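You operate a simulated robot arm through the tools that you are given. There is no shell and no other tool. Be economical: measure what you need, move in short steps, check, and stop when the job is done.

The job below is to be done with a simulated robot arm. You get a single attempt, and the scene is never put back.

Task
Pack the narrow carton into the white carton, fold it shut, tape it, roll it close to the stop.
Fine: the narrow carton and the blue tape tab lie on the table; short flaps first, long flaps over them; tab across the seam, pressed till it sticks; push along the rollers to within a centimetre of the white stop; lever, guide and the other cartons stay.

Only the result counts: the job must be done as asked and must still hold three seconds after the hand-in. Knocking over, shifting, dropping, spilling or breaking anything else fails it. Flat cloth is picked up by pressing the open fingertips on it (5 to 10 N) and closing them slowly along it; thin cloth reads only 2 to 8 mm in the jaws.

Robot
A 7-joint arm with a two-finger parallel gripper, fixed in place. Base frame: the origin is at the foot of the arm, x ahead of it, y to its left, z up. Readings come in m, rad, newtons and seconds.
Its first joint turns from -2.897 to 2.897 rad. Payload 3.91 kg.
The tool frame sits at the grasp point between the pads (the TCP): z along the fingers, y along the line on which they close. The tips reach 0.03 m beyond it. Largest opening 0.11 m; finger width 0.02, thickness 0.01; the body of the gripper, 0.048 by 0.112 m, starts 0.055 m behind the TCP.
Orientation is told as [roll, pitch, yaw] about the base's x, y, z axes, in that order, counted from this pose: with the fingers straight down and closing along the base's y, the tool's x points along the base's -x, its y along +y and its z along -z.

Tools
- The arm moves only by the tool arm_command. Its argument "series" is a list of rows, each an object of numbers (a shift or turn left out is 0, a gripper value left out holds the last): "x", "y", "z": the shift along the base's x, y, z in m; "rx", "ry", "rz": the turn, a rotation vector about the base's x, y, z in rad; "jaw": the finger opening in m, from 0 to 0.11. In form: [{"x": .., "y": .., "z": .., "rx": .., "ry": .., "rz": .., "jaw": ..}, ...]. A call has 1 to 8 rows; each row shifts and turns the commanded pose from where the row before left it. Each row takes 0.2 s and may step no farther than 0.05 m and 0.15 rad from the row before; otherwise, or with a gripper value out of range, the whole call is refused. A pose out of reach is approached as far as the arm can. The call stops where the force on the tool passes 50 N (or 10 N more than at its start, if that is more) or the arm is blocked; 0.2 s more then pass. The fingers move at their own pace (about 0.153 m/s each) and stop on an object; they squeeze with about 29 N. The grip force told is the motor's: it shows also when the fingers shut on nothing. Time passes only in rows, and 0.2 s behind the last, so rows that do not move let the fingers close. The reply holds the time, the measured pose of the TCP, the force on the tool along the base axes, the opening and the grip force, in the units named above and with some noise.
- Cameras (640 x 400 px; columns grow to the right, rows downward): "scene" is fixed at [0.3869, 0.6581, 1.6228]; the picture's right is [-1.00, 0.08, 0.00], its down [0.05, 0.60, -0.80] and it looks along [-0.06, -0.79, -0.60] (base axes); focal length 328 px, centre (320, 200). "wrist" rides on the gripper at [0.077, 0.007, -0.114] in the tool frame; the picture's right is [-0.09, 1.00, 0.00], its down [-0.80, -0.07, -0.59] and it looks along [-0.59, -0.05, 0.80] (tool axes); focal length 270 px, centre (320, 200).
- capture(camera): a new picture of that camera. No time passes.
- lift_body(by): slides the trunk up (or, below 0, down) by that many m; the arm rides with it, the base frame stays. It gives what a move gives, with no picture.
- locate(camera, pixels): for up to 12 pixels [column, row] of the newest picture of that camera ("zoom" is the newest enlarged one), the place [x, y, z] in the base frame of the surface seen there, good to about 0.002 m, but the place of the scene camera against the robot may be out by one fixed shift of up to 0.018 m in any direction. No time passes.
- zoom(camera, box): a new picture of the part [left, top, right, bottom] of that camera's present view, enlarged. No time passes.
- job_done(): hands the job in; it is judged then, once.

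Keep the steps short. Do not move on a guess: measure, check each grasp and each placing, and mend mistakes. In all there are 80 turns and 54 pictures (those below and enlarged ones count). Leave the gripper open and the arm clear of the work at the hand-in unless told otherwise, and finish with a single line.

The tools are called after ">>>" by a JSON object that holds its "name" and its "arguments". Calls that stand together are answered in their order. arm_command: Moves the arm, as the interface text tells. Its arguments: {"type":"object","properties":{"series":{"type":"array","items":{"type":"object","properties":{"x":{"type":"number"},"y":{"type":"number"},"z":{"type":"number"},"rx":{"type":"number"},"ry":{"type":"number"},"rz":{"type":"number"},"jaw":{"type":"number"}}}}},"required":["series"]} The other tools are called the same way: lift_body (by) slides the trunk up or down; capture (camera) takes a picture; locate (camera, pixels) gives the place of the surface under pixels of a picture; zoom (camera, box) takes an enlarged picture of a part of a camera's view; job_done () hands the job in.

At the start:

```text
time: 0.0
tcp_pos: [0.1889, -0.4337, 1.189]
orientation: [0.0, -0.002, 0.001]
ft_force: [0.8, 0.1, 1.0]
width: 0.1101
finger_force: 0.1
trunk travel left (down, up): [-0.575, 0.035]
```

scene: 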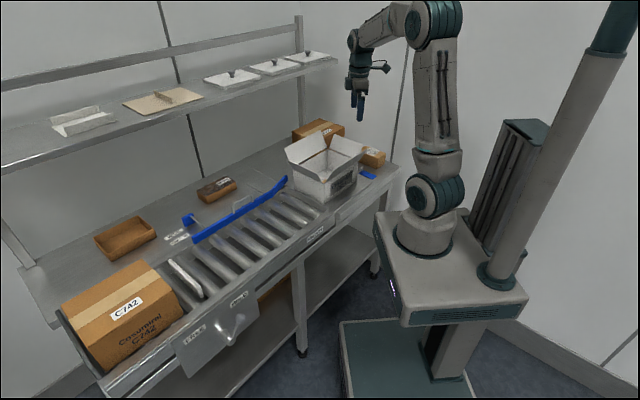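
wrist: 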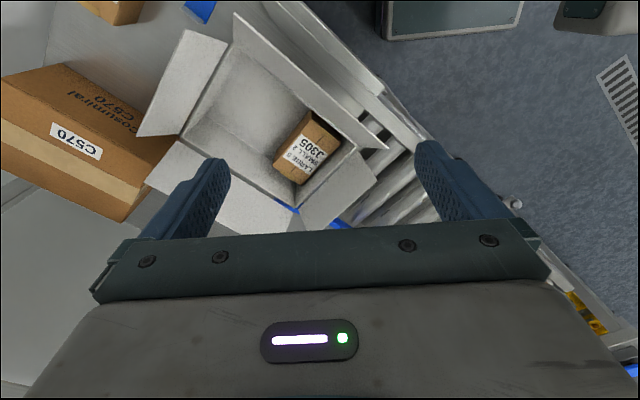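

I see an open white carton at about (325,165), cartons near it, and a blue tab at about (368,174). I'll zoom in on these first.

>>> {"name": "zoom", "arguments": {"camera": "scene", "box": [260, 100, 420, 220]}}

>>> {"name": "zoom", "arguments": {"camera": "scene", "box": [80, 150, 300, 310]}}

>>> {"name": "zoom", "arguments": {"camera": "wrist", "box": [0, 0, 440, 275]}}

```text
3.33 times, centred on (340, 160) of scene
```

zoom: 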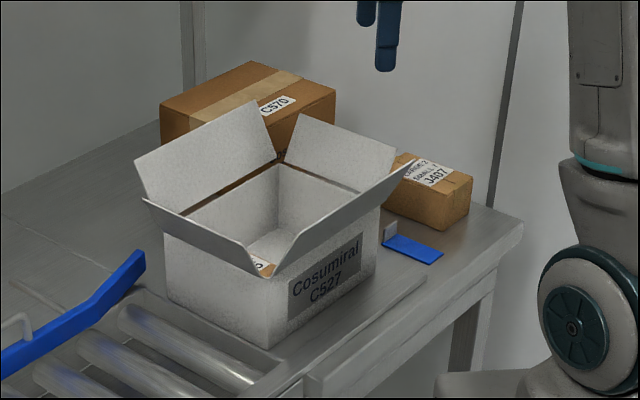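

```text
2.50 times, centred on (190, 230) of scene
```

zoom: 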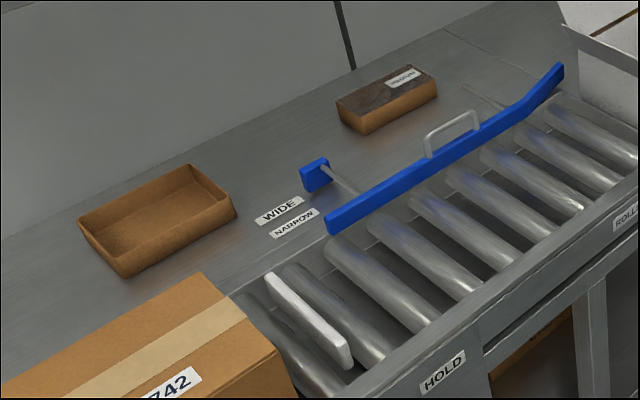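

```text
1.45 times, centred on (220, 138) of wrist
```

zoom: 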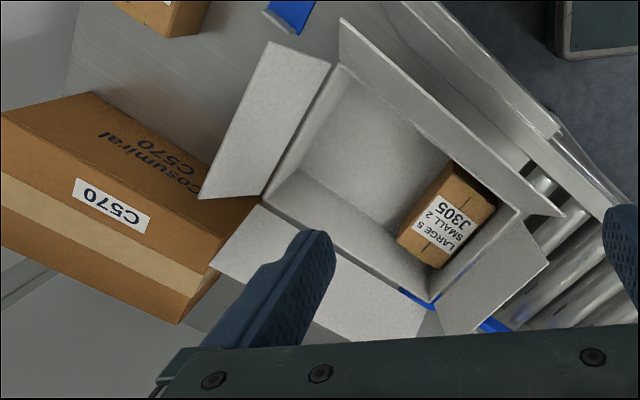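

Next I'll measure the main pieces on fresh enlargements, starting with the white carton end.

>>> {"name": "zoom", "arguments": {"camera": "scene", "box": [270, 110, 398, 190]}}

```text
5.00 times, centred on (334, 150) of scene
```

zoom: 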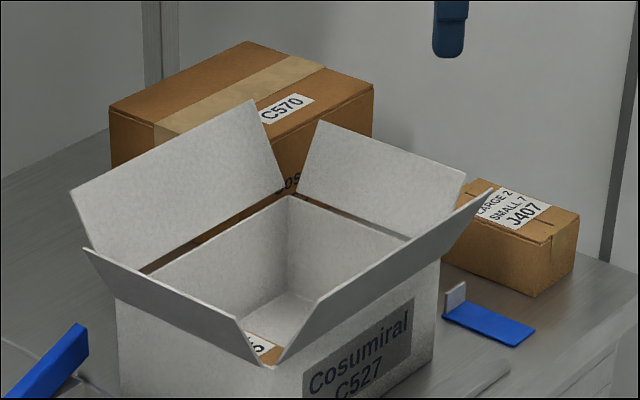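

>>> {"name": "locate", "arguments": {"camera": "zoom", "pixels": [[465, 182], [553, 238], [577, 215], [495, 182], [534, 292], [445, 258], [440, 316], [515, 344], [534, 330], [475, 305], [455, 286], [455, 310]]}}

>>> {"name": "locate", "arguments": {"camera": "zoom", "pixels": [[290, 198], [405, 240], [155, 272], [276, 362], [300, 300], [75, 192], [253, 102], [322, 124], [465, 173], [490, 195], [88, 252], [250, 350]]}}

>>> {"name": "locate", "arguments": {"camera": "scene", "pixels": [[170, 263], [200, 298], [172, 261], [194, 240], [285, 180], [186, 219], [150, 308], [220, 187], [330, 198], [240, 230], [400, 175], [228, 330]]}}

>>> {"name": "locate", "arguments": {"camera": "wrist", "pixels": [[307, 150], [280, 160], [332, 145], [230, 100], [225, 60], [205, 125], [345, 150], [294, 205], [310, 110], [115, 5], [200, 8], [75, 140]]}}

```text
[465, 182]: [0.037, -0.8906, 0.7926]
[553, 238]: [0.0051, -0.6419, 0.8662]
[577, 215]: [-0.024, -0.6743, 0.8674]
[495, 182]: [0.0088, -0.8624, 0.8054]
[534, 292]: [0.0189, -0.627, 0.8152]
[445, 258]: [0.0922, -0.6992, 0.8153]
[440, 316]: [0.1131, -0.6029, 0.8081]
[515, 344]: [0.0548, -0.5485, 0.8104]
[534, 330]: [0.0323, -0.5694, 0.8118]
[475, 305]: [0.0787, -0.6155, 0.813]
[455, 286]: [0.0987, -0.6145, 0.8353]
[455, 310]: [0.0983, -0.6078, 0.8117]
```

```text
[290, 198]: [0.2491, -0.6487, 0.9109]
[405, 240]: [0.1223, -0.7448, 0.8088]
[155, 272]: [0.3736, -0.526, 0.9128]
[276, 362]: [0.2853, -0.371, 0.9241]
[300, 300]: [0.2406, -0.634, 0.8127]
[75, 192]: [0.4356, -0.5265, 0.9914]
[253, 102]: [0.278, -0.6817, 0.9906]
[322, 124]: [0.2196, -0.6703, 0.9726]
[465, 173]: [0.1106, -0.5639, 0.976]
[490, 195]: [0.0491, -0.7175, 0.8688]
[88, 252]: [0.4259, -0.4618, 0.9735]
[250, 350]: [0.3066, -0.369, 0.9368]
```

```text
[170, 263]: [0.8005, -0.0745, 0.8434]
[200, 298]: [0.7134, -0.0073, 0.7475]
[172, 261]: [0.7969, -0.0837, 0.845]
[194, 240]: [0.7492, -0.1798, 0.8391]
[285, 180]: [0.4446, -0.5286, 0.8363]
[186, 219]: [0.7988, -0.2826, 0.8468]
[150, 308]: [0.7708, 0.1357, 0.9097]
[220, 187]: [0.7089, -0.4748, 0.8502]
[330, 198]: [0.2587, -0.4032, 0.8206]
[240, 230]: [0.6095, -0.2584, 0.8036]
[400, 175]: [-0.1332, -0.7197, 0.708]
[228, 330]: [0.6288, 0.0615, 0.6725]
```

```text
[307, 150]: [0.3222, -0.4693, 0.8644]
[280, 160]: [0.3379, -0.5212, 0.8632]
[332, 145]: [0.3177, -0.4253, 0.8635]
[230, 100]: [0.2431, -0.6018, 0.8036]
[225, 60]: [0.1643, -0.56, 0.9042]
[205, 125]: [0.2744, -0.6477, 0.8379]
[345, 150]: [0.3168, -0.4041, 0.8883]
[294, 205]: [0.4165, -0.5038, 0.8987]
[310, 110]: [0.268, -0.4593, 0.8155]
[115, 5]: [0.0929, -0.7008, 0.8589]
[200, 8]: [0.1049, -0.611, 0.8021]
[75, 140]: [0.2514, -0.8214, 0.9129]
```

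J407 at zoom (520,230) looks like the narrow carton. I'll check the other small one near scene (218,187), and measure the guide and stop.

>>> {"name": "zoom", "arguments": {"camera": "scene", "box": [160, 160, 288, 240]}}

>>> {"name": "locate", "arguments": {"camera": "zoom", "pixels": [[280, 110], [245, 100], [330, 80], [290, 145], [375, 120], [585, 100], [565, 170], [180, 390], [270, 340], [510, 195], [450, 190], [600, 200]]}}

>>> {"name": "zoom", "arguments": {"camera": "scene", "box": [140, 240, 268, 320]}}

>>> {"name": "locate", "arguments": {"camera": "zoom", "pixels": [[150, 100], [165, 95], [310, 260], [320, 285], [310, 275], [170, 110], [250, 200], [200, 60], [300, 130], [420, 220], [450, 300], [390, 160]]}}

```text
5.00 times, centred on (224, 200) of scene
```

zoom: 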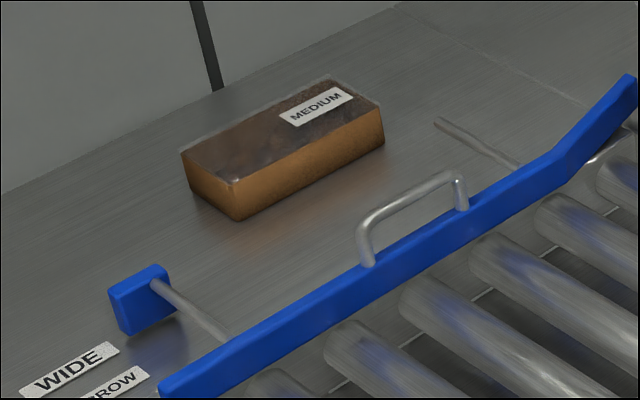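

```text
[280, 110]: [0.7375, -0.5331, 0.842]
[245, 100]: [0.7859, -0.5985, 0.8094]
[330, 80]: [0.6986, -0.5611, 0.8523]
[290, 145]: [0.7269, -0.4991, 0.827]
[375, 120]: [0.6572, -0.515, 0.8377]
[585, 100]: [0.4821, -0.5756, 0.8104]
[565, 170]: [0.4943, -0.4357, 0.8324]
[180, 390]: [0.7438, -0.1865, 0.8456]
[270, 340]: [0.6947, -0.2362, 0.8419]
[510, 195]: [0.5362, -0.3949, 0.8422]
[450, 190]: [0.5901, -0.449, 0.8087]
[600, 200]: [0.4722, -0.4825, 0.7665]
```

```text
5.00 times, centred on (204, 280) of scene
```

zoom: 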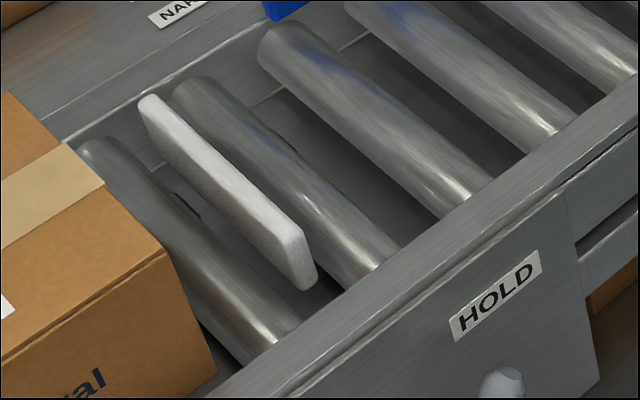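

```text
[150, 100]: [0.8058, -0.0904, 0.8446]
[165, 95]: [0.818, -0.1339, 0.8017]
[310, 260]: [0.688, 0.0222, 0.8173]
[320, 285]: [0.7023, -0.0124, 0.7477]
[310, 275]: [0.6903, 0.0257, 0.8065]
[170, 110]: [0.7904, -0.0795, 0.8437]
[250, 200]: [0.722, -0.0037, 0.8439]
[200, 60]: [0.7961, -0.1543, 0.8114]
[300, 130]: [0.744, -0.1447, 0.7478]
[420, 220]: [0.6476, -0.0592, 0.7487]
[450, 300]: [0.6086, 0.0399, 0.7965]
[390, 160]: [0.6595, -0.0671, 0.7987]
```

The MEDIUM tray is not a carton, so J407 is the one to pack. The rollers run at about 45° in x-y. I'll turn the wrist by -45° and move back so its camera looks into the white carton.

>>> {"name": "arm_command", "arguments": {"series": [{"rz": -0.131, "x": -0.015, "y": 0.014}, {"rz": -0.131, "x": -0.015, "y": 0.014}, {"rz": -0.131, "x": -0.015, "y": 0.014}, {"rz": -0.131, "x": -0.015, "y": 0.014}, {"rz": -0.131, "x": -0.015, "y": 0.014}, {"rz": -0.131, "x": -0.015, "y": 0.014}]}}

>>> {"name": "capture", "arguments": {"camera": "wrist"}}

```text
time: 1.4
tcp_pos: [0.0977, -0.3505, 1.188]
orientation: [-0.001, 0.002, -0.789]
ft_force: [0.1, 0.6, 0.1]
width: 0.11
finger_force: 0.1
trunk travel left (down, up): [-0.575, 0.035]
```

```text
45 pictures are left
```

wrist: 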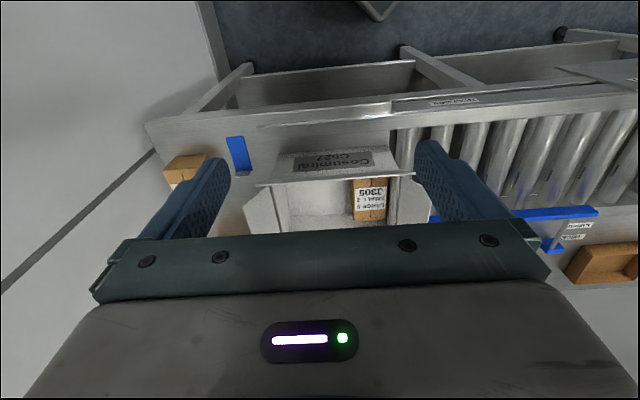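

The camera picture is upside down and the gripper hides the bottom. Moving 0.11 m forward toward the carton should bring it into the clear upper part.

>>> {"name": "arm_command", "arguments": {"series": [{"x": 0.03, "y": -0.03}, {"x": 0.03, "y": -0.03}, {"x": 0.02, "y": -0.02}]}}

>>> {"name": "capture", "arguments": {"camera": "wrist"}}

```text
time: 2.2
tcp_pos: [0.1759, -0.4332, 1.1875]
orientation: [0.001, 0.001, -0.787]
ft_force: [-0.1, -0.2, 0.4]
width: 0.1098
finger_force: 0.1
trunk travel left (down, up): [-0.575, 0.035]
```

```text
44 pictures are left
```

wrist: 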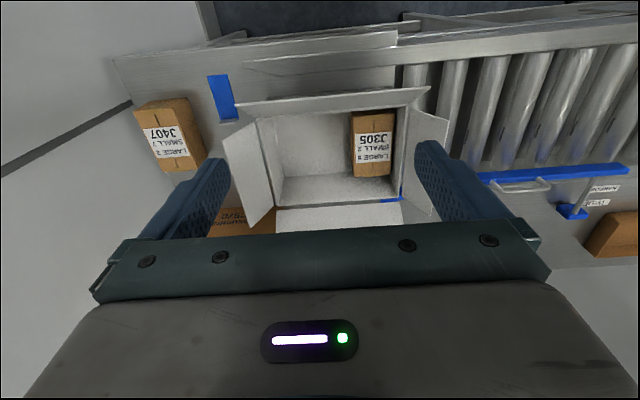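

Now both cartons are visible, so I'll enlarge and measure.

>>> {"name": "zoom", "arguments": {"camera": "wrist", "box": [210, 70, 466, 230]}}

>>> {"name": "locate", "arguments": {"camera": "zoom", "pixels": [[354, 105], [456, 98], [455, 262], [358, 262], [120, 120], [170, 115], [165, 335], [170, 270], [465, 315], [250, 200], [485, 60], [480, 320]]}}

>>> {"name": "locate", "arguments": {"camera": "zoom", "pixels": [[68, 85], [548, 48], [35, 160], [105, 385], [590, 115], [570, 365], [300, 110], [300, 60], [300, 270], [300, 330], [170, 345], [300, 375]]}}

>>> {"name": "zoom", "arguments": {"camera": "wrist", "box": [110, 60, 270, 160]}}

>>> {"name": "locate", "arguments": {"camera": "zoom", "pixels": [[95, 190], [300, 150], [385, 380], [310, 190], [150, 240], [345, 400], [392, 75], [475, 62], [512, 225], [455, 240], [475, 225], [440, 150]]}}

```text
2.50 times, centred on (338, 150) of wrist
```

zoom: 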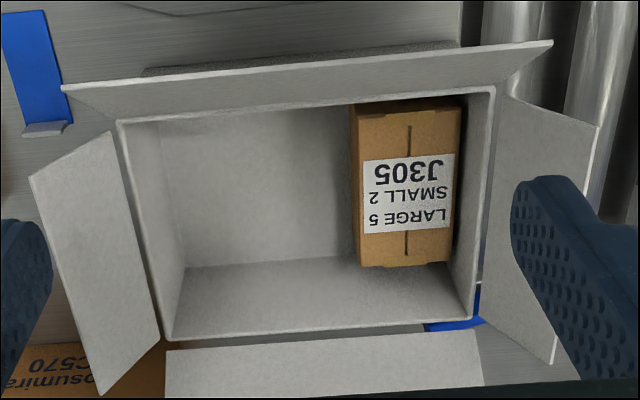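

```text
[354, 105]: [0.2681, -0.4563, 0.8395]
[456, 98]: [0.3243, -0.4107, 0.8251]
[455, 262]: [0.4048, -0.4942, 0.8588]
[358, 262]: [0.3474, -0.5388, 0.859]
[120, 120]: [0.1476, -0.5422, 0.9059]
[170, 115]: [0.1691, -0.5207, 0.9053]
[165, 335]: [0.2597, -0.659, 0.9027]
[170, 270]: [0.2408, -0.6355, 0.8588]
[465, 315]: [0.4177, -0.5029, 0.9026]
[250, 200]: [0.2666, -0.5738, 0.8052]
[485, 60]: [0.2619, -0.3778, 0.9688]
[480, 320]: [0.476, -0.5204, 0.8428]
```

```text
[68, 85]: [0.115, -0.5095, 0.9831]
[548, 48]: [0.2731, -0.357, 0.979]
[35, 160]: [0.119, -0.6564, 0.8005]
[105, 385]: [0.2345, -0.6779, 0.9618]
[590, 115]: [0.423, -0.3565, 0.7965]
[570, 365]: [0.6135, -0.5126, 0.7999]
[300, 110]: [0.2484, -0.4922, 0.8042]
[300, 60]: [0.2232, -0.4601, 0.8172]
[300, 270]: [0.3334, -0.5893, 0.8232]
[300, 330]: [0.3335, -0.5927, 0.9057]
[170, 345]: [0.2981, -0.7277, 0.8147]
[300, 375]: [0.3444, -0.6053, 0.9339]
```

```text
4.00 times, centred on (190, 110) of wrist
```

zoom: 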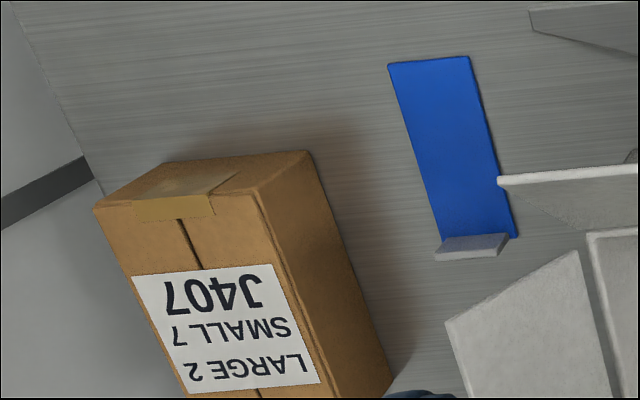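

```text
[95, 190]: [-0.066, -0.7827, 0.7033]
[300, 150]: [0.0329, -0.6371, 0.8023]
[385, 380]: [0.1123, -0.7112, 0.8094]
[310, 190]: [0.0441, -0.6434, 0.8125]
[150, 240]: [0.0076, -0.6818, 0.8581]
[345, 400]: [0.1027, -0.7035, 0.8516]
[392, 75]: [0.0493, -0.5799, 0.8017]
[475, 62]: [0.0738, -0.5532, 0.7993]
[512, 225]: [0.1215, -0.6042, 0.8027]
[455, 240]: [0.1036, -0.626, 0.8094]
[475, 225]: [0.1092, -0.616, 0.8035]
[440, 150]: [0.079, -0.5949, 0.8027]
```

Rim corners are about (0.26,-0.66), (0.418,-0.503) and (0.148,-0.542) at z 0.904. The free space inside is the upstream part. Next I'll move over J407 for a closer look before grasping.

>>> {"name": "arm_command", "arguments": {"series": [{"x": -0.03, "y": -0.034}, {"x": -0.03, "y": -0.034}, {"x": -0.03, "y": -0.034}, {"x": -0.03, "y": -0.034}, {"x": -0.03, "y": -0.034}, {"x": -0.022, "y": -0.034}, {"z": -0.04}, {"z": -0.04}]}}

>>> {"name": "zoom", "arguments": {"camera": "wrist", "box": [160, 0, 480, 200]}}

```text
time: 4.0
tcp_pos: [0.0067, -0.6352, 1.1094]
orientation: [-0.002, 0.003, -0.788]
ft_force: [0.0, 0.6, 0.0]
width: 0.1101
finger_force: 0.2
trunk travel left (down, up): [-0.575, 0.035]
```

```text
2.00 times, centred on (320, 100) of wrist
```

zoom: 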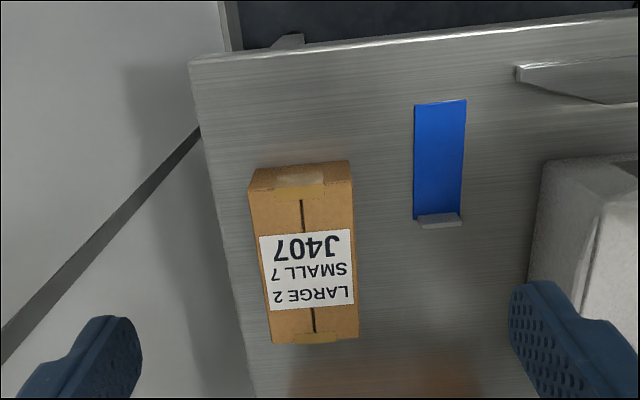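

>>> {"name": "locate", "arguments": {"camera": "zoom", "pixels": [[252, 192], [350, 183], [356, 338], [275, 342], [303, 250], [345, 162], [415, 106], [465, 101], [460, 212], [415, 215], [440, 222], [440, 217]]}}

```text
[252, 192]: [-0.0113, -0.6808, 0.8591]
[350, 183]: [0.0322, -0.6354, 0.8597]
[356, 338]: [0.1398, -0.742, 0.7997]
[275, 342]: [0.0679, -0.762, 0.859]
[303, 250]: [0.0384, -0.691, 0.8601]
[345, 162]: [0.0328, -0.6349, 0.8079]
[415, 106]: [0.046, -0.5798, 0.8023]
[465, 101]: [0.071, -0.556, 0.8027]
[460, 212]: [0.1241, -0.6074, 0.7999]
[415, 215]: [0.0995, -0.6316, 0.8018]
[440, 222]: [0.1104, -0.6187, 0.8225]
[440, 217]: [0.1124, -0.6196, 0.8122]
```

J407 is 0.063 wide, its centre is (0.050,-0.699) and its top is at z 0.8595. I'll centre above it and go down with the jaw at 0.09.

>>> {"name": "arm_command", "arguments": {"series": [{"x": 0.0217, "y": -0.032, "jaw": 0.09}, {"x": 0.0217, "y": -0.032}, {"z": -0.05}, {"z": -0.05}, {"z": -0.05}, {"z": -0.03}]}}

>>> {"name": "capture", "arguments": {"camera": "wrist"}}

```text
time: 5.4
tcp_pos: [0.049, -0.6999, 0.9293]
orientation: [0.001, -0.001, -0.788]
ft_force: [0.7, -0.5, 0.1]
width: 0.0901
finger_force: 0.1
trunk travel left (down, up): [-0.575, 0.035]
```

```text
40 pictures are left
```

wrist: 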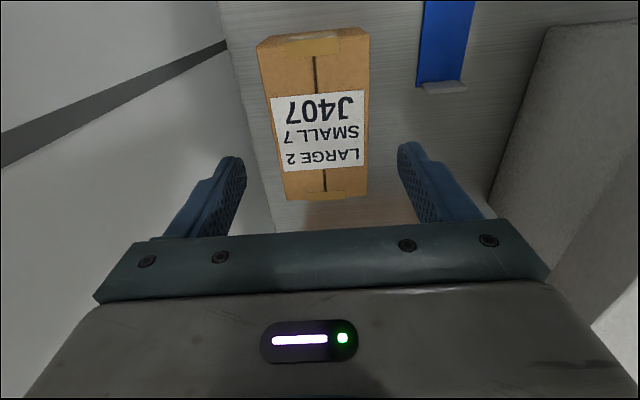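

The fingers straddle it, so I'll go down and close.

>>> {"name": "arm_command", "arguments": {"series": [{"z": -0.04}, {"z": -0.037}, {"jaw": 0.05}, {"jaw": 0.04}, {"jaw": 0.04}]}}

```text
time: 6.6
tcp_pos: [0.0488, -0.7001, 0.852]
orientation: [0.0, 0.0, -0.788]
ft_force: [0.0, -0.4, -0.4]
width: 0.0698
finger_force: 28.9
trunk travel left (down, up): [-0.575, 0.035]
```

Gripped at 0.070. I'll lift it straight up, check it, and carry it over the carton's free part at (0.257,-0.548).

>>> {"name": "arm_command", "arguments": {"series": [{"z": 0.04}, {"z": 0.05}, {"z": 0.05}, {"z": 0.05}, {"z": 0.03}]}}

>>> {"name": "arm_command", "arguments": {"series": [{"x": 0.035, "y": 0.025}, {"x": 0.035, "y": 0.025}, {"x": 0.035, "y": 0.025}, {"x": 0.035, "y": 0.025}, {"x": 0.035, "y": 0.026}, {"x": 0.033, "y": 0.026}]}}

>>> {"name": "capture", "arguments": {"camera": "wrist"}}

>>> {"name": "zoom", "arguments": {"camera": "scene", "box": [250, 80, 410, 180]}}

```text
time: 7.8
tcp_pos: [0.0495, -0.6974, 1.0702]
orientation: [0.002, 0.002, -0.786]
ft_force: [-0.6, 0.1, -1.8]
width: 0.0698
finger_force: 28.8
trunk travel left (down, up): [-0.575, 0.035]
```

```text
time: 9.2
tcp_pos: [0.2595, -0.546, 1.0737]
orientation: [-0.001, 0.001, -0.787]
ft_force: [0.6, -0.4, -1.5]
width: 0.0697
finger_force: 28.6
trunk travel left (down, up): [-0.575, 0.035]
```

```text
39 pictures are left
```

wrist: 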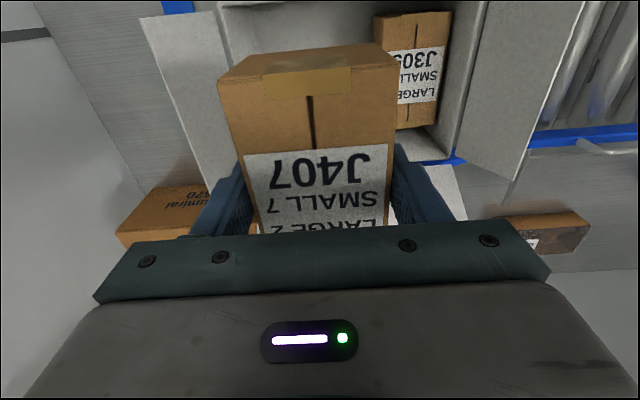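

```text
4.00 times, centred on (330, 130) of scene
```

zoom: 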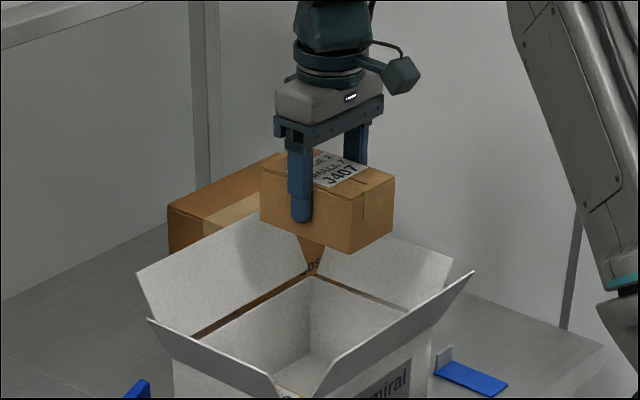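

It's aligned between the upstream wall and J305. I'll lower it straight down.

>>> {"name": "arm_command", "arguments": {"series": [{"x": -0.002, "y": -0.002, "z": -0.04}, {"z": -0.05}, {"z": -0.05}, {"z": -0.04}, {"z": -0.02}]}}

>>> {"name": "arm_command", "arguments": {"series": [{"z": -0.009}, {"z": -0.006}]}}

```text
time: 10.4
tcp_pos: [0.2555, -0.5518, 0.8734]
orientation: [0.0, 0.001, -0.788]
ft_force: [0.9, 0.2, -3.4]
width: 0.0698
finger_force: 28.9
trunk travel left (down, up): [-0.575, 0.035]
```

```text
time: 11.0
tcp_pos: [0.2543, -0.5507, 0.8575]
orientation: [0.0, -0.002, -0.788]
ft_force: [-0.2, 0.0, -1.7]
width: 0.0696
finger_force: 29.0
trunk travel left (down, up): [-0.575, 0.035]
```

>>> {"name": "arm_command", "arguments": {"series": [{"z": -0.003}, {"z": -0.002}]}}

```text
time: 11.6
tcp_pos: [0.2564, -0.5502, 0.8561]
orientation: [-0.001, -0.006, -0.785]
ft_force: [0.1, 3.1, 25.7]
width: 0.0702
finger_force: 29.0
trunk travel left (down, up): [-0.575, 0.035]
```

The carton touches the floor at 25 N. I'll release and rise.

>>> {"name": "arm_command", "arguments": {"series": [{"z": 0.002, "jaw": 0.083}, {"jaw": 0.083}, {"z": 0.04}, {"z": 0.05}, {"z": 0.05}, {"z": 0.05}, {"z": 0.03}]}}

>>> {"name": "capture", "arguments": {"camera": "wrist"}}

```text
time: 13.2
tcp_pos: [0.2539, -0.5518, 1.0736]
orientation: [0.001, 0.0, -0.787]
ft_force: [1.0, -0.8, 1.3]
width: 0.083
finger_force: 0.0
trunk travel left (down, up): [-0.575, 0.035]
```

```text
37 pictures are left
```

wrist: 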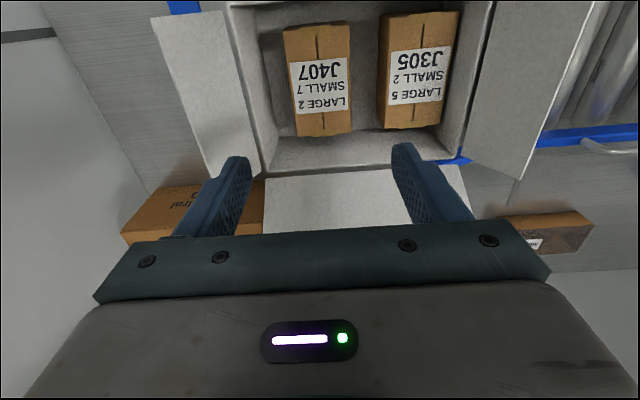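

Both cartons lie well inside. Next I'll fold the upstream short flap (hinge u≈-0.281). I'm closing the fingers and going outside that flap.

>>> {"name": "arm_command", "arguments": {"series": [{"jaw": 0.0, "x": -0.03, "y": -0.03}, {"x": -0.03, "y": -0.03}, {"x": -0.03, "y": -0.03}, {"x": -0.03, "y": -0.03}, {"z": -0.05}, {"z": -0.045}]}}

>>> {"name": "zoom", "arguments": {"camera": "scene", "box": [260, 90, 420, 190]}}

```text
time: 14.6
tcp_pos: [0.1318, -0.672, 0.9807]
orientation: [0.001, 0.0, -0.787]
ft_force: [0.3, -1.1, 0.2]
width: 0.0
finger_force: 29.0
trunk travel left (down, up): [-0.575, 0.035]
```

```text
4.00 times, centred on (340, 140) of scene
```

zoom: 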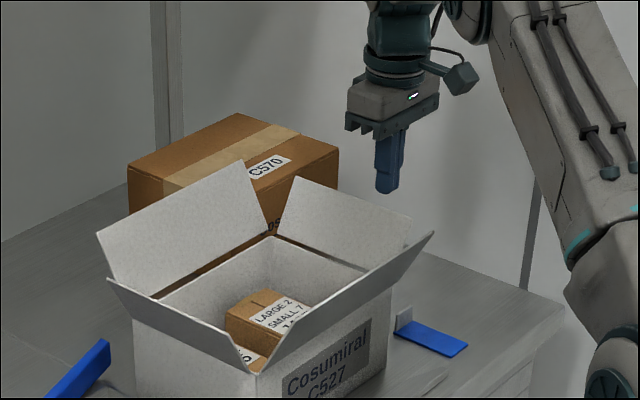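

The fingers are outside the upstream flap and about halfway along it. I'm pushing it inward along an arc.

>>> {"name": "arm_command", "arguments": {"series": [{"x": 0.0209, "y": 0.0209}, {"x": 0.0209, "y": 0.0209}, {"x": 0.0212, "y": 0.0212, "z": 0.01}, {"x": 0.0212, "y": 0.0212, "z": -0.007}, {"x": 0.0106, "y": 0.0106, "z": -0.018}, {"x": 0.0035, "y": 0.0035, "z": -0.02}]}}

>>> {"name": "zoom", "arguments": {"camera": "scene", "box": [260, 90, 420, 190]}}

```text
time: 16.0
tcp_pos: [0.2304, -0.5698, 0.9448]
orientation: [-0.001, -0.001, -0.786]
ft_force: [-0.8, -0.1, 0.2]
width: 0.0002
finger_force: 29.0
trunk travel left (down, up): [-0.575, 0.035]
```

```text
4.00 times, centred on (340, 140) of scene
```

zoom: 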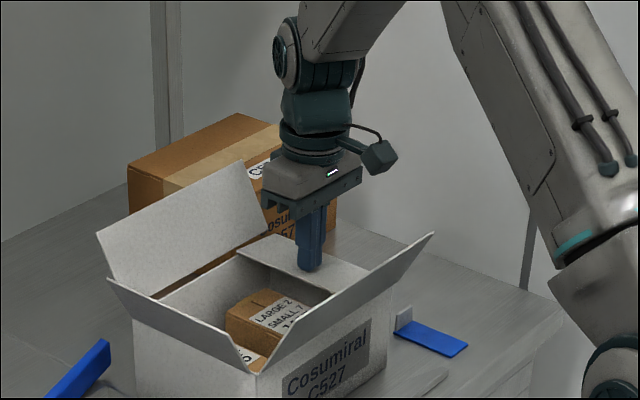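

That flap is nearly flat and the carton hasn't moved. I'll lift and go over to the outside of the downstream flap.

>>> {"name": "arm_command", "arguments": {"series": [{"z": -0.004}, {"z": 0.05}, {"z": 0.05}, {"x": 0.033, "y": 0.033}, {"x": 0.033, "y": 0.033}, {"x": 0.033, "y": 0.033}, {"x": 0.033, "y": 0.033}, {"x": 0.033, "y": 0.033}]}}

>>> {"name": "arm_command", "arguments": {"series": [{"x": 0.033, "y": 0.03}, {"z": -0.03}, {"z": -0.031}]}}

>>> {"name": "zoom", "arguments": {"camera": "scene", "box": [240, 90, 400, 190]}}

```text
time: 17.8
tcp_pos: [0.402, -0.4046, 1.0415]
orientation: [0.0, 0.002, -0.785]
ft_force: [-0.1, -0.1, -0.4]
width: 0.0
finger_force: 29.1
trunk travel left (down, up): [-0.575, 0.035]
```

```text
time: 18.6
tcp_pos: [0.4314, -0.3759, 0.9788]
orientation: [0.002, 0.001, -0.788]
ft_force: [0.1, -0.5, -0.7]
width: 0.0
finger_force: 29.0
trunk travel left (down, up): [-0.575, 0.035]
```

```text
4.00 times, centred on (320, 140) of scene
```

zoom: 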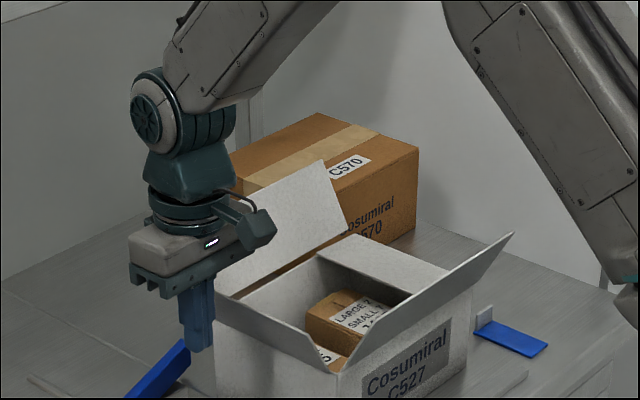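

The upstream flap stays flat, and the fingers are just outside the downstream flap. I'm doing the mirrored arc.

>>> {"name": "arm_command", "arguments": {"series": [{"x": -0.0205, "y": -0.0205}, {"x": -0.0205, "y": -0.0205}, {"x": -0.0212, "y": -0.0212, "z": 0.01}, {"x": -0.0212, "y": -0.0212, "z": -0.007}, {"x": -0.0106, "y": -0.0106, "z": -0.018}, {"x": -0.0035, "y": -0.0035, "z": -0.02}, {"z": -0.004}]}}

>>> {"name": "arm_command", "arguments": {"series": [{"z": 0.05}, {"z": 0.05}, {"z": 0.04}]}}

>>> {"name": "capture", "arguments": {"camera": "wrist"}}

>>> {"name": "zoom", "arguments": {"camera": "scene", "box": [240, 90, 400, 190]}}

```text
time: 20.2
tcp_pos: [0.3331, -0.4738, 0.9403]
orientation: [-0.001, 0.0, -0.787]
ft_force: [-0.1, -0.5, 0.6]
width: 0.0
finger_force: 28.9
trunk travel left (down, up): [-0.575, 0.035]
```

```text
time: 21.0
tcp_pos: [0.3334, -0.4718, 1.0817]
orientation: [0.001, -0.001, -0.788]
ft_force: [-0.7, 0.6, 0.7]
width: 0.0
finger_force: 28.8
trunk travel left (down, up): [-0.575, 0.035]
```

```text
33 pictures are left
```

wrist: 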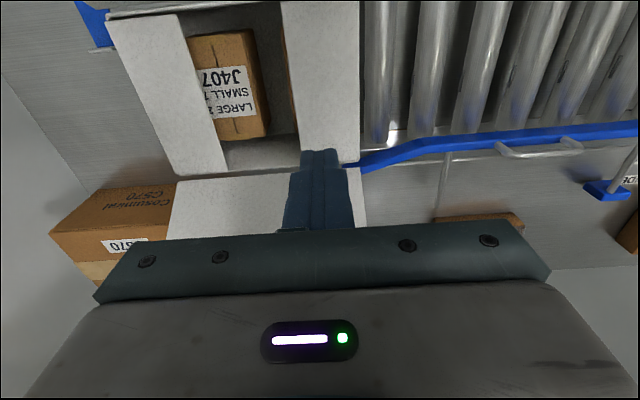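

```text
4.00 times, centred on (320, 140) of scene
```

zoom: 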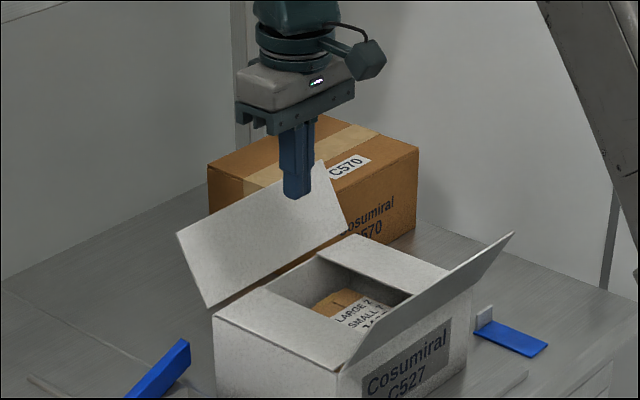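

Both short flaps lie flat. Next is the robot-side long flap (hinge v≈-0.488): I'll go outside it at mid-length.

>>> {"name": "arm_command", "arguments": {"series": [{"x": -0.0438, "y": 0.0184}, {"x": -0.0438, "y": 0.0184}, {"x": -0.0438, "y": 0.0184}, {"x": -0.0438, "y": 0.0184}, {"z": -0.045}, {"z": -0.043}]}}

>>> {"name": "zoom", "arguments": {"camera": "scene", "box": [240, 90, 400, 190]}}

```text
time: 22.4
tcp_pos: [0.1592, -0.4011, 0.9927]
orientation: [0.0, 0.0, -0.786]
ft_force: [-0.1, -0.2, 0.6]
width: 0.0
finger_force: 28.7
trunk travel left (down, up): [-0.575, 0.035]
```

```text
4.00 times, centred on (320, 140) of scene
```

zoom: 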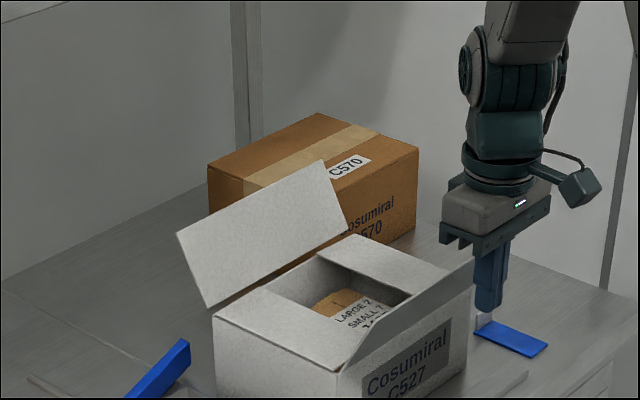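

>>> {"name": "arm_command", "arguments": {"series": [{"x": 0.0283, "y": -0.0283}, {"x": 0.0318, "y": -0.0318, "z": 0.015}, {"x": 0.0283, "y": -0.0283, "z": -0.01}, {"x": 0.0141, "y": -0.0141, "z": -0.02}, {"x": 0.0057, "y": -0.0057, "z": -0.025}, {"z": -0.014}]}}

>>> {"name": "zoom", "arguments": {"camera": "scene", "box": [240, 90, 400, 190]}}

```text
time: 23.8
tcp_pos: [0.2675, -0.5097, 0.9411]
orientation: [-0.004, -0.011, -0.788]
ft_force: [-3.0, 4.5, 52.0]
width: 0.0
finger_force: 29.1
trunk travel left (down, up): [-0.575, 0.035]
```

```text
4.00 times, centred on (320, 140) of scene
```

zoom: 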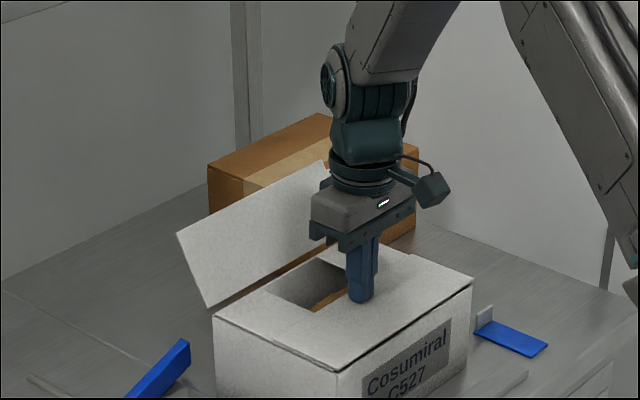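

The robot-side flap is down. I'll lift and go behind the far long flap.

>>> {"name": "arm_command", "arguments": {"series": [{"z": 0.05}, {"z": 0.05}, {"z": 0.04}, {"x": 0.0345, "y": -0.0345}, {"x": 0.0345, "y": -0.0345}, {"x": 0.0345, "y": -0.0345}, {"x": 0.0345, "y": -0.0345}]}}

>>> {"name": "arm_command", "arguments": {"series": [{"z": -0.045}, {"z": -0.04}]}}

>>> {"name": "zoom", "arguments": {"camera": "scene", "box": [240, 90, 400, 190]}}

```text
time: 25.4
tcp_pos: [0.3945, -0.6387, 1.0779]
orientation: [0.003, 0.005, -0.79]
ft_force: [-0.2, -0.9, 1.8]
width: 0.0
finger_force: 28.7
out of reach, approached as far as the arm can: row 7
trunk travel left (down, up): [-0.575, 0.035]
```

```text
time: 26.0
tcp_pos: [0.3986, -0.6449, 0.9947]
orientation: [0.002, 0.005, -0.787]
ft_force: [0.7, 0.2, 0.4]
width: 0.0004
finger_force: 28.9
out of reach, approached as far as the arm can: row 1, 2
trunk travel left (down, up): [-0.575, 0.035]
```

```text
4.00 times, centred on (320, 140) of scene
```

zoom: 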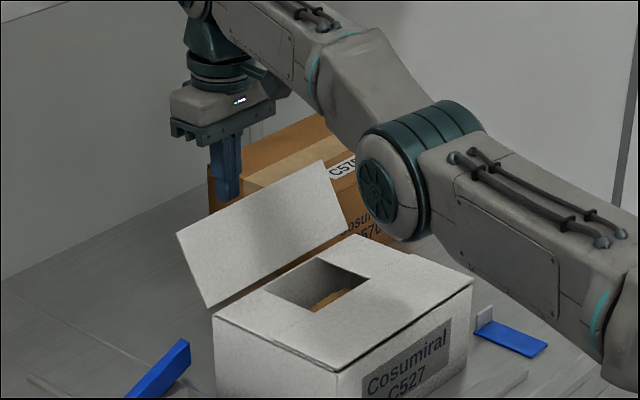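

The fingers are behind the flap and clear of C570's top. I'm folding it toward the robot side.

>>> {"name": "arm_command", "arguments": {"series": [{"x": -0.0283, "y": 0.0283}, {"x": -0.0318, "y": 0.0318, "z": 0.015}, {"x": -0.0283, "y": 0.0283, "z": -0.01}, {"x": -0.0141, "y": 0.0141, "z": -0.02}, {"x": -0.0057, "y": 0.0057, "z": -0.025}, {"z": -0.008}]}}

>>> {"name": "zoom", "arguments": {"camera": "scene", "box": [240, 90, 400, 190]}}

```text
time: 27.4
tcp_pos: [0.3613, -0.6648, 0.9629]
orientation: [0.0, 0.004, -0.787]
ft_force: [0.1, 0.3, 0.0]
width: 0.0001
finger_force: 29.3
out of reach, approached as far as the arm can: row 1, 2, 3, 4, 5
trunk travel left (down, up): [-0.575, 0.035]
```

```text
4.00 times, centred on (320, 140) of scene
```

zoom: 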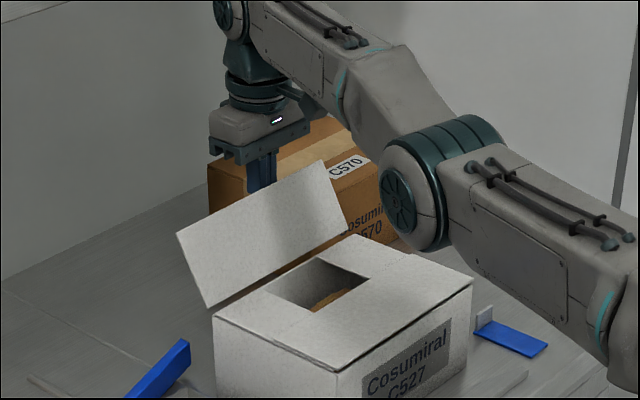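

The arm was held by its reach and the flap wasn't touched. I'll raise first, then test a small inward move.

>>> {"name": "arm_command", "arguments": {"series": [{"z": 0.03}]}}

>>> {"name": "arm_command", "arguments": {"series": [{"x": 0.0106, "y": 0.0106}]}}

>>> {"name": "capture", "arguments": {"camera": "scene"}}

```text
time: 27.8
tcp_pos: [0.3609, -0.6648, 0.9915]
orientation: [0.0, 0.002, -0.788]
ft_force: [1.4, 0.0, -0.1]
width: 0.0
finger_force: 29.2
trunk travel left (down, up): [-0.575, 0.035]
```

```text
time: 28.2
tcp_pos: [0.3753, -0.6569, 0.9928]
orientation: [0.0, 0.001, -0.788]
ft_force: [0.5, 0.1, 0.1]
width: 0.0
finger_force: 28.9
out of reach, approached as far as the arm can: row 1
trunk travel left (down, up): [-0.575, 0.035]
```

```text
27 pictures are left
```

scene: 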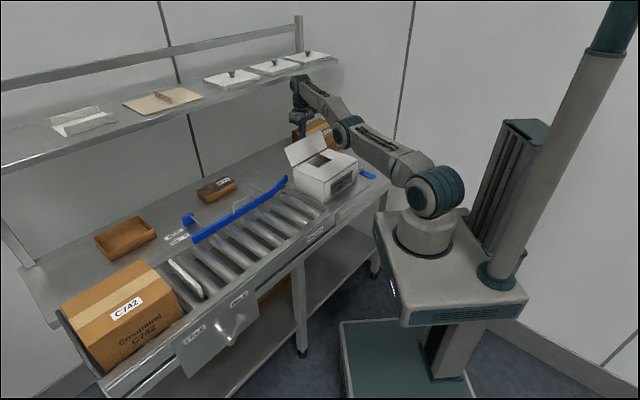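

>>> {"name": "arm_command", "arguments": {"series": [{"z": 0.04}, {"z": 0.04}]}}

>>> {"name": "arm_command", "arguments": {"series": [{"x": -0.01, "y": 0.02}]}}

```text
time: 28.8
tcp_pos: [0.3679, -0.6483, 1.0718]
orientation: [0.001, 0.002, -0.786]
ft_force: [-0.1, 0.5, -0.7]
width: 0.0
finger_force: 28.9
out of reach, approached as far as the arm can: row 1, 2
trunk travel left (down, up): [-0.575, 0.035]
```

```text
time: 29.2
tcp_pos: [0.3661, -0.6473, 1.0732]
orientation: [0.0, 0.002, -0.789]
ft_force: [0.0, -0.1, 0.1]
width: 0.0
finger_force: 29.2
out of reach, approached as far as the arm can: row 1
trunk travel left (down, up): [-0.575, 0.035]
```

The arm seems stuck at full stretch. I'll try a larger retreat straight toward the base.

>>> {"name": "arm_command", "arguments": {"series": [{"x": -0.022, "y": 0.04}, {"x": -0.022, "y": 0.04}]}}

```text
time: 29.8
tcp_pos: [0.3612, -0.6471, 1.085]
orientation: [0.0, 0.0, -0.787]
ft_force: [-1.1, 0.1, 1.4]
width: 0.0
finger_force: 29.6
out of reach, approached as far as the arm can: row 1, 2
trunk travel left (down, up): [-0.575, 0.035]
```

It looks like the elbow has gone over its straight point. I'll test by commanding outward and watching the response.

>>> {"name": "arm_command", "arguments": {"series": [{"x": 0.02, "y": -0.036}]}}

>>> {"name": "arm_command", "arguments": {"series": [{"x": -0.02, "y": 0.036}]}}

```text
time: 30.2
tcp_pos: [0.3702, -0.6451, 1.0839]
orientation: [0.001, 0.0, -0.787]
ft_force: [1.0, -0.4, -0.8]
width: 0.0001
finger_force: 28.7
out of reach, approached as far as the arm can: row 1
trunk travel left (down, up): [-0.575, 0.035]
```

```text
time: 30.6
tcp_pos: [0.3491, -0.6102, 1.0827]
orientation: [-0.002, -0.006, -0.782]
ft_force: [0.3, -0.2, 1.1]
width: 0.0
finger_force: 28.5
trunk travel left (down, up): [-0.575, 0.035]
```

It's free again. I'll keep within reach this time: behind the flap at (0.4016,-0.6116), then down.

>>> {"name": "arm_command", "arguments": {"series": [{"x": 0.0262, "y": -0.001}, {"x": 0.0262, "y": -0.001}, {"z": -0.03}, {"z": -0.03}, {"z": -0.027}]}}

>>> {"name": "zoom", "arguments": {"camera": "scene", "box": [240, 90, 400, 190]}}

```text
time: 31.8
tcp_pos: [0.4026, -0.6105, 0.9944]
orientation: [0.0, 0.001, -0.788]
ft_force: [0.5, -0.5, 0.2]
width: 0.0
finger_force: 29.4
trunk travel left (down, up): [-0.575, 0.035]
```

```text
4.00 times, centred on (320, 140) of scene
```

zoom: 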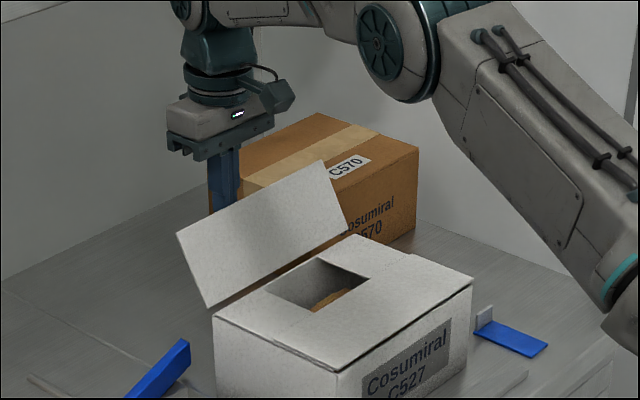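

The elbow is up now and the fingers are behind the flap. I'm folding.

>>> {"name": "arm_command", "arguments": {"series": [{"x": -0.0198, "y": 0.0198, "z": 0.004}, {"x": -0.0198, "y": 0.0198, "z": 0.01}, {"x": -0.0283, "y": 0.0283, "z": -0.01}, {"x": -0.0141, "y": 0.0141, "z": -0.02}, {"x": -0.0057, "y": 0.0057, "z": -0.025}, {"z": -0.009}]}}

>>> {"name": "zoom", "arguments": {"camera": "scene", "box": [240, 90, 400, 190]}}

```text
time: 33.2
tcp_pos: [0.3127, -0.5217, 0.9449]
orientation: [0.0, 0.001, -0.788]
ft_force: [-0.1, 0.2, -1.2]
width: 0.0002
finger_force: 29.5
trunk travel left (down, up): [-0.575, 0.035]
```

```text
4.00 times, centred on (320, 140) of scene
```

zoom: 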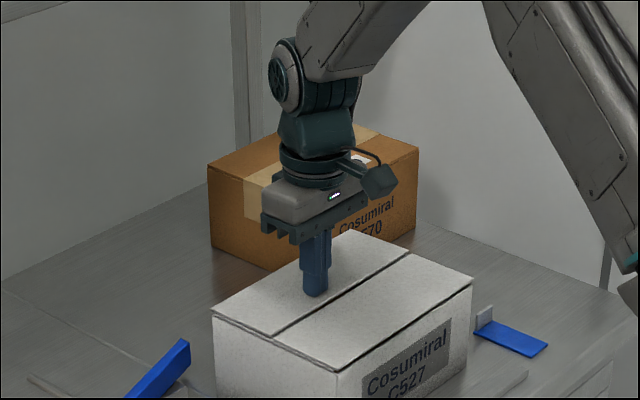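

The carton is shut. I'll lift and turn the tool by +90°, so the jaws close across the tab's lip, while moving above the tab.

>>> {"name": "arm_command", "arguments": {"series": [{"z": -0.004}, {"z": 0.05}, {"z": 0.05}, {"z": 0.03}, {"x": -0.0253, "y": -0.0121, "rz": 0.1428}, {"x": -0.0253, "y": -0.0121, "rz": 0.1428}, {"x": -0.0253, "y": -0.0121, "rz": 0.1428}, {"x": -0.0253, "y": -0.0121, "rz": 0.1428}]}}

>>> {"name": "arm_command", "arguments": {"series": [{"x": -0.0253, "y": -0.0121, "rz": 0.1428, "jaw": 0.05}, {"x": -0.0253, "y": -0.0121, "rz": 0.1428}, {"x": -0.0253, "y": -0.0121, "rz": 0.1428}, {"x": -0.0253, "y": -0.0121, "rz": 0.1428}, {"rz": 0.1428}, {"rz": 0.1428}, {"rz": 0.1428}]}}

>>> {"name": "capture", "arguments": {"camera": "wrist"}}

```text
time: 35.0
tcp_pos: [0.2124, -0.568, 1.0724]
orientation: [0.001, 0.0, -0.212]
ft_force: [-0.1, 0.6, -1.0]
width: 0.0001
finger_force: 28.8
trunk travel left (down, up): [-0.575, 0.035]
```

```text
time: 36.6
tcp_pos: [0.111, -0.6172, 1.0737]
orientation: [0.0, -0.001, 0.785]
ft_force: [-0.5, 0.0, 0.4]
width: 0.0502
finger_force: 0.0
trunk travel left (down, up): [-0.575, 0.035]
```

```text
24 pictures are left
```

wrist: 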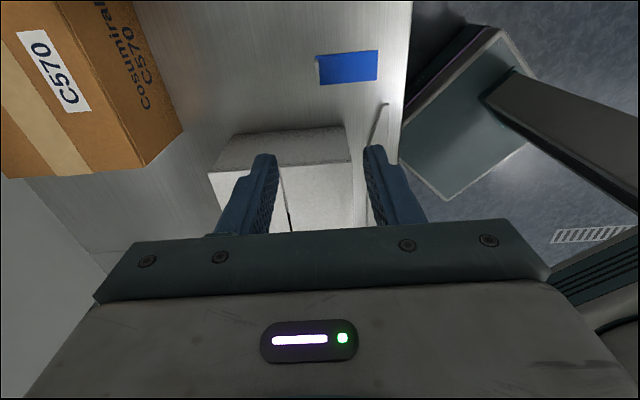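

I see the tab at (347,67) with the lip at its left end (318,68). I'll come down to get a better measurement.

>>> {"name": "arm_command", "arguments": {"series": [{"z": -0.05}, {"z": -0.05}, {"z": -0.04}]}}

>>> {"name": "zoom", "arguments": {"camera": "wrist", "box": [200, 20, 460, 180]}}

```text
time: 37.4
tcp_pos: [0.1117, -0.6213, 0.9314]
orientation: [-0.001, 0.0, 0.783]
ft_force: [-0.3, 0.3, 0.3]
width: 0.0502
finger_force: 0.0
trunk travel left (down, up): [-0.575, 0.035]
```

```text
2.46 times, centred on (330, 100) of wrist
```

zoom: 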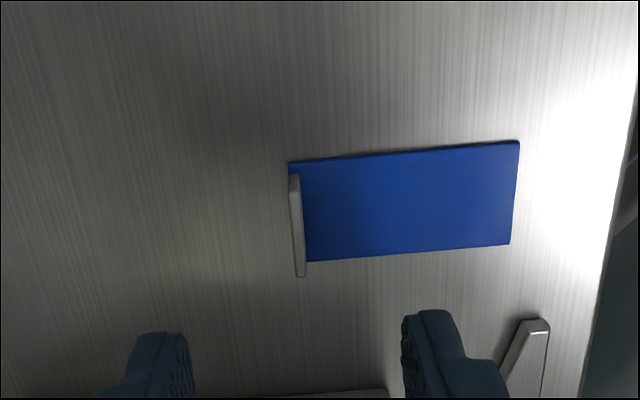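

>>> {"name": "locate", "arguments": {"camera": "zoom", "pixels": [[294, 180], [301, 270], [297, 225], [292, 165], [310, 258], [516, 143], [508, 241], [400, 200], [293, 220], [299, 176], [270, 230], [302, 215]]}}

```text
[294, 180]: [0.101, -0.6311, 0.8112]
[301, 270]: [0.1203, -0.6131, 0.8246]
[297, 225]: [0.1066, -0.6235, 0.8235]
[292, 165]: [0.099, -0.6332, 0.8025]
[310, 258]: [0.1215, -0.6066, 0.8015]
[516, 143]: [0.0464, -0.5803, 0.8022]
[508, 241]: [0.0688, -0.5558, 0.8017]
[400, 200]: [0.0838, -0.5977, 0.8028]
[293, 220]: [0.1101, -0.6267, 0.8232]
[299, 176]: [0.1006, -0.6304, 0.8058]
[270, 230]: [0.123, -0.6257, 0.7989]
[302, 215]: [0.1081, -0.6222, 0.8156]
```

Lip is at (0.110,-0.622), top z 0.8235, right under the TCP. I'll lower until the tips are just above the tab, then close.

>>> {"name": "arm_command", "arguments": {"series": [{"x": -0.0015, "y": -0.001, "z": -0.05, "jaw": 0.03}, {"z": -0.035}, {"z": -0.008}]}}

>>> {"name": "arm_command", "arguments": {"series": [{"jaw": 0.015}, {"jaw": 0.0}, {"jaw": 0.0}, {}]}}

>>> {"name": "capture", "arguments": {"camera": "wrist"}}

```text
time: 38.2
tcp_pos: [0.1107, -0.6192, 0.8389]
orientation: [0.0, 0.0, 0.784]
ft_force: [0.9, -1.1, 0.1]
width: 0.03
finger_force: 0.1
trunk travel left (down, up): [-0.575, 0.035]
```

```text
time: 39.2
tcp_pos: [0.1106, -0.6185, 0.8393]
orientation: [-0.001, 0.0, 0.781]
ft_force: [0.3, -1.0, -0.4]
width: 0.0021
finger_force: 29.1
trunk travel left (down, up): [-0.575, 0.035]
```

```text
22 pictures are left
```

wrist: 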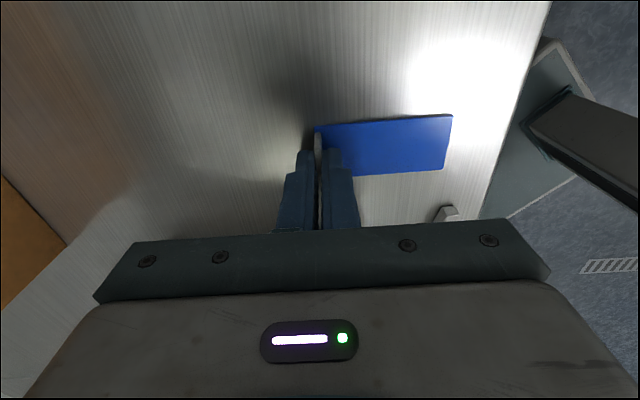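

The jaws hold the 2 mm lip. I'll lift and check that the tab comes along.

>>> {"name": "arm_command", "arguments": {"series": [{"z": 0.03}, {"z": 0.05}, {"z": 0.05}, {"z": 0.05}, {"z": 0.03}]}}

>>> {"name": "capture", "arguments": {"camera": "wrist"}}

>>> {"name": "zoom", "arguments": {"camera": "scene", "box": [270, 100, 398, 180]}}

```text
time: 40.4
tcp_pos: [0.1087, -0.6196, 1.05]
orientation: [0.001, -0.001, 0.783]
ft_force: [0.3, -0.2, -0.3]
width: 0.0026
finger_force: 29.1
trunk travel left (down, up): [-0.575, 0.035]
```

```text
21 pictures are left
```

wrist: 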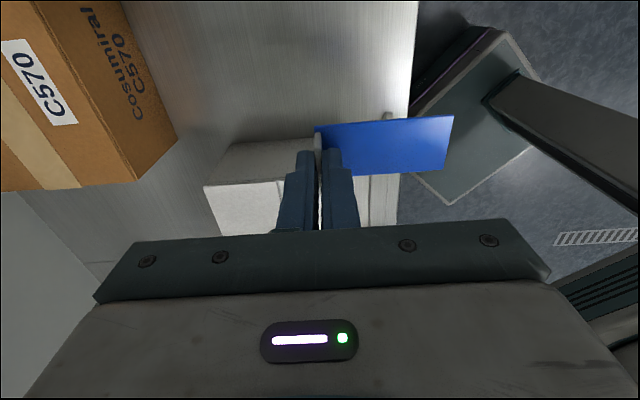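

```text
5.00 times, centred on (334, 140) of scene
```

zoom: 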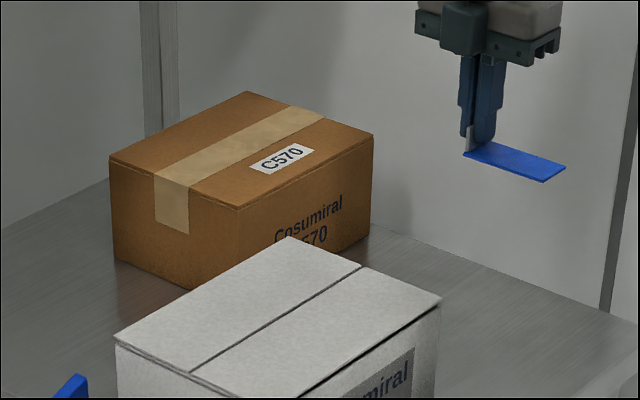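

Tab held level. I'll measure the seam and the carton's top corners here; I also know the scene offset.

>>> {"name": "locate", "arguments": {"camera": "zoom", "pixels": [[358, 268], [195, 368], [275, 319], [290, 241], [436, 298], [120, 342], [230, 310], [320, 330], [468, 140], [561, 168], [543, 180], [470, 153]]}}

```text
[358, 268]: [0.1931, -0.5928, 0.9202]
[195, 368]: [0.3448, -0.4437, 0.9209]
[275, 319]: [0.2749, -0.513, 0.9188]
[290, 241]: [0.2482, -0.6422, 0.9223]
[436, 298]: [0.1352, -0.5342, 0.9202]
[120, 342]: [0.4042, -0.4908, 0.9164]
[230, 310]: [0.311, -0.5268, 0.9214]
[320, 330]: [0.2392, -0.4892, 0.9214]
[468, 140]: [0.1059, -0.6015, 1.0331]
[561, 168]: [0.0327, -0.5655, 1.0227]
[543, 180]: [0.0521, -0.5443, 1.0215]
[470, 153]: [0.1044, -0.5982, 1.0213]
```

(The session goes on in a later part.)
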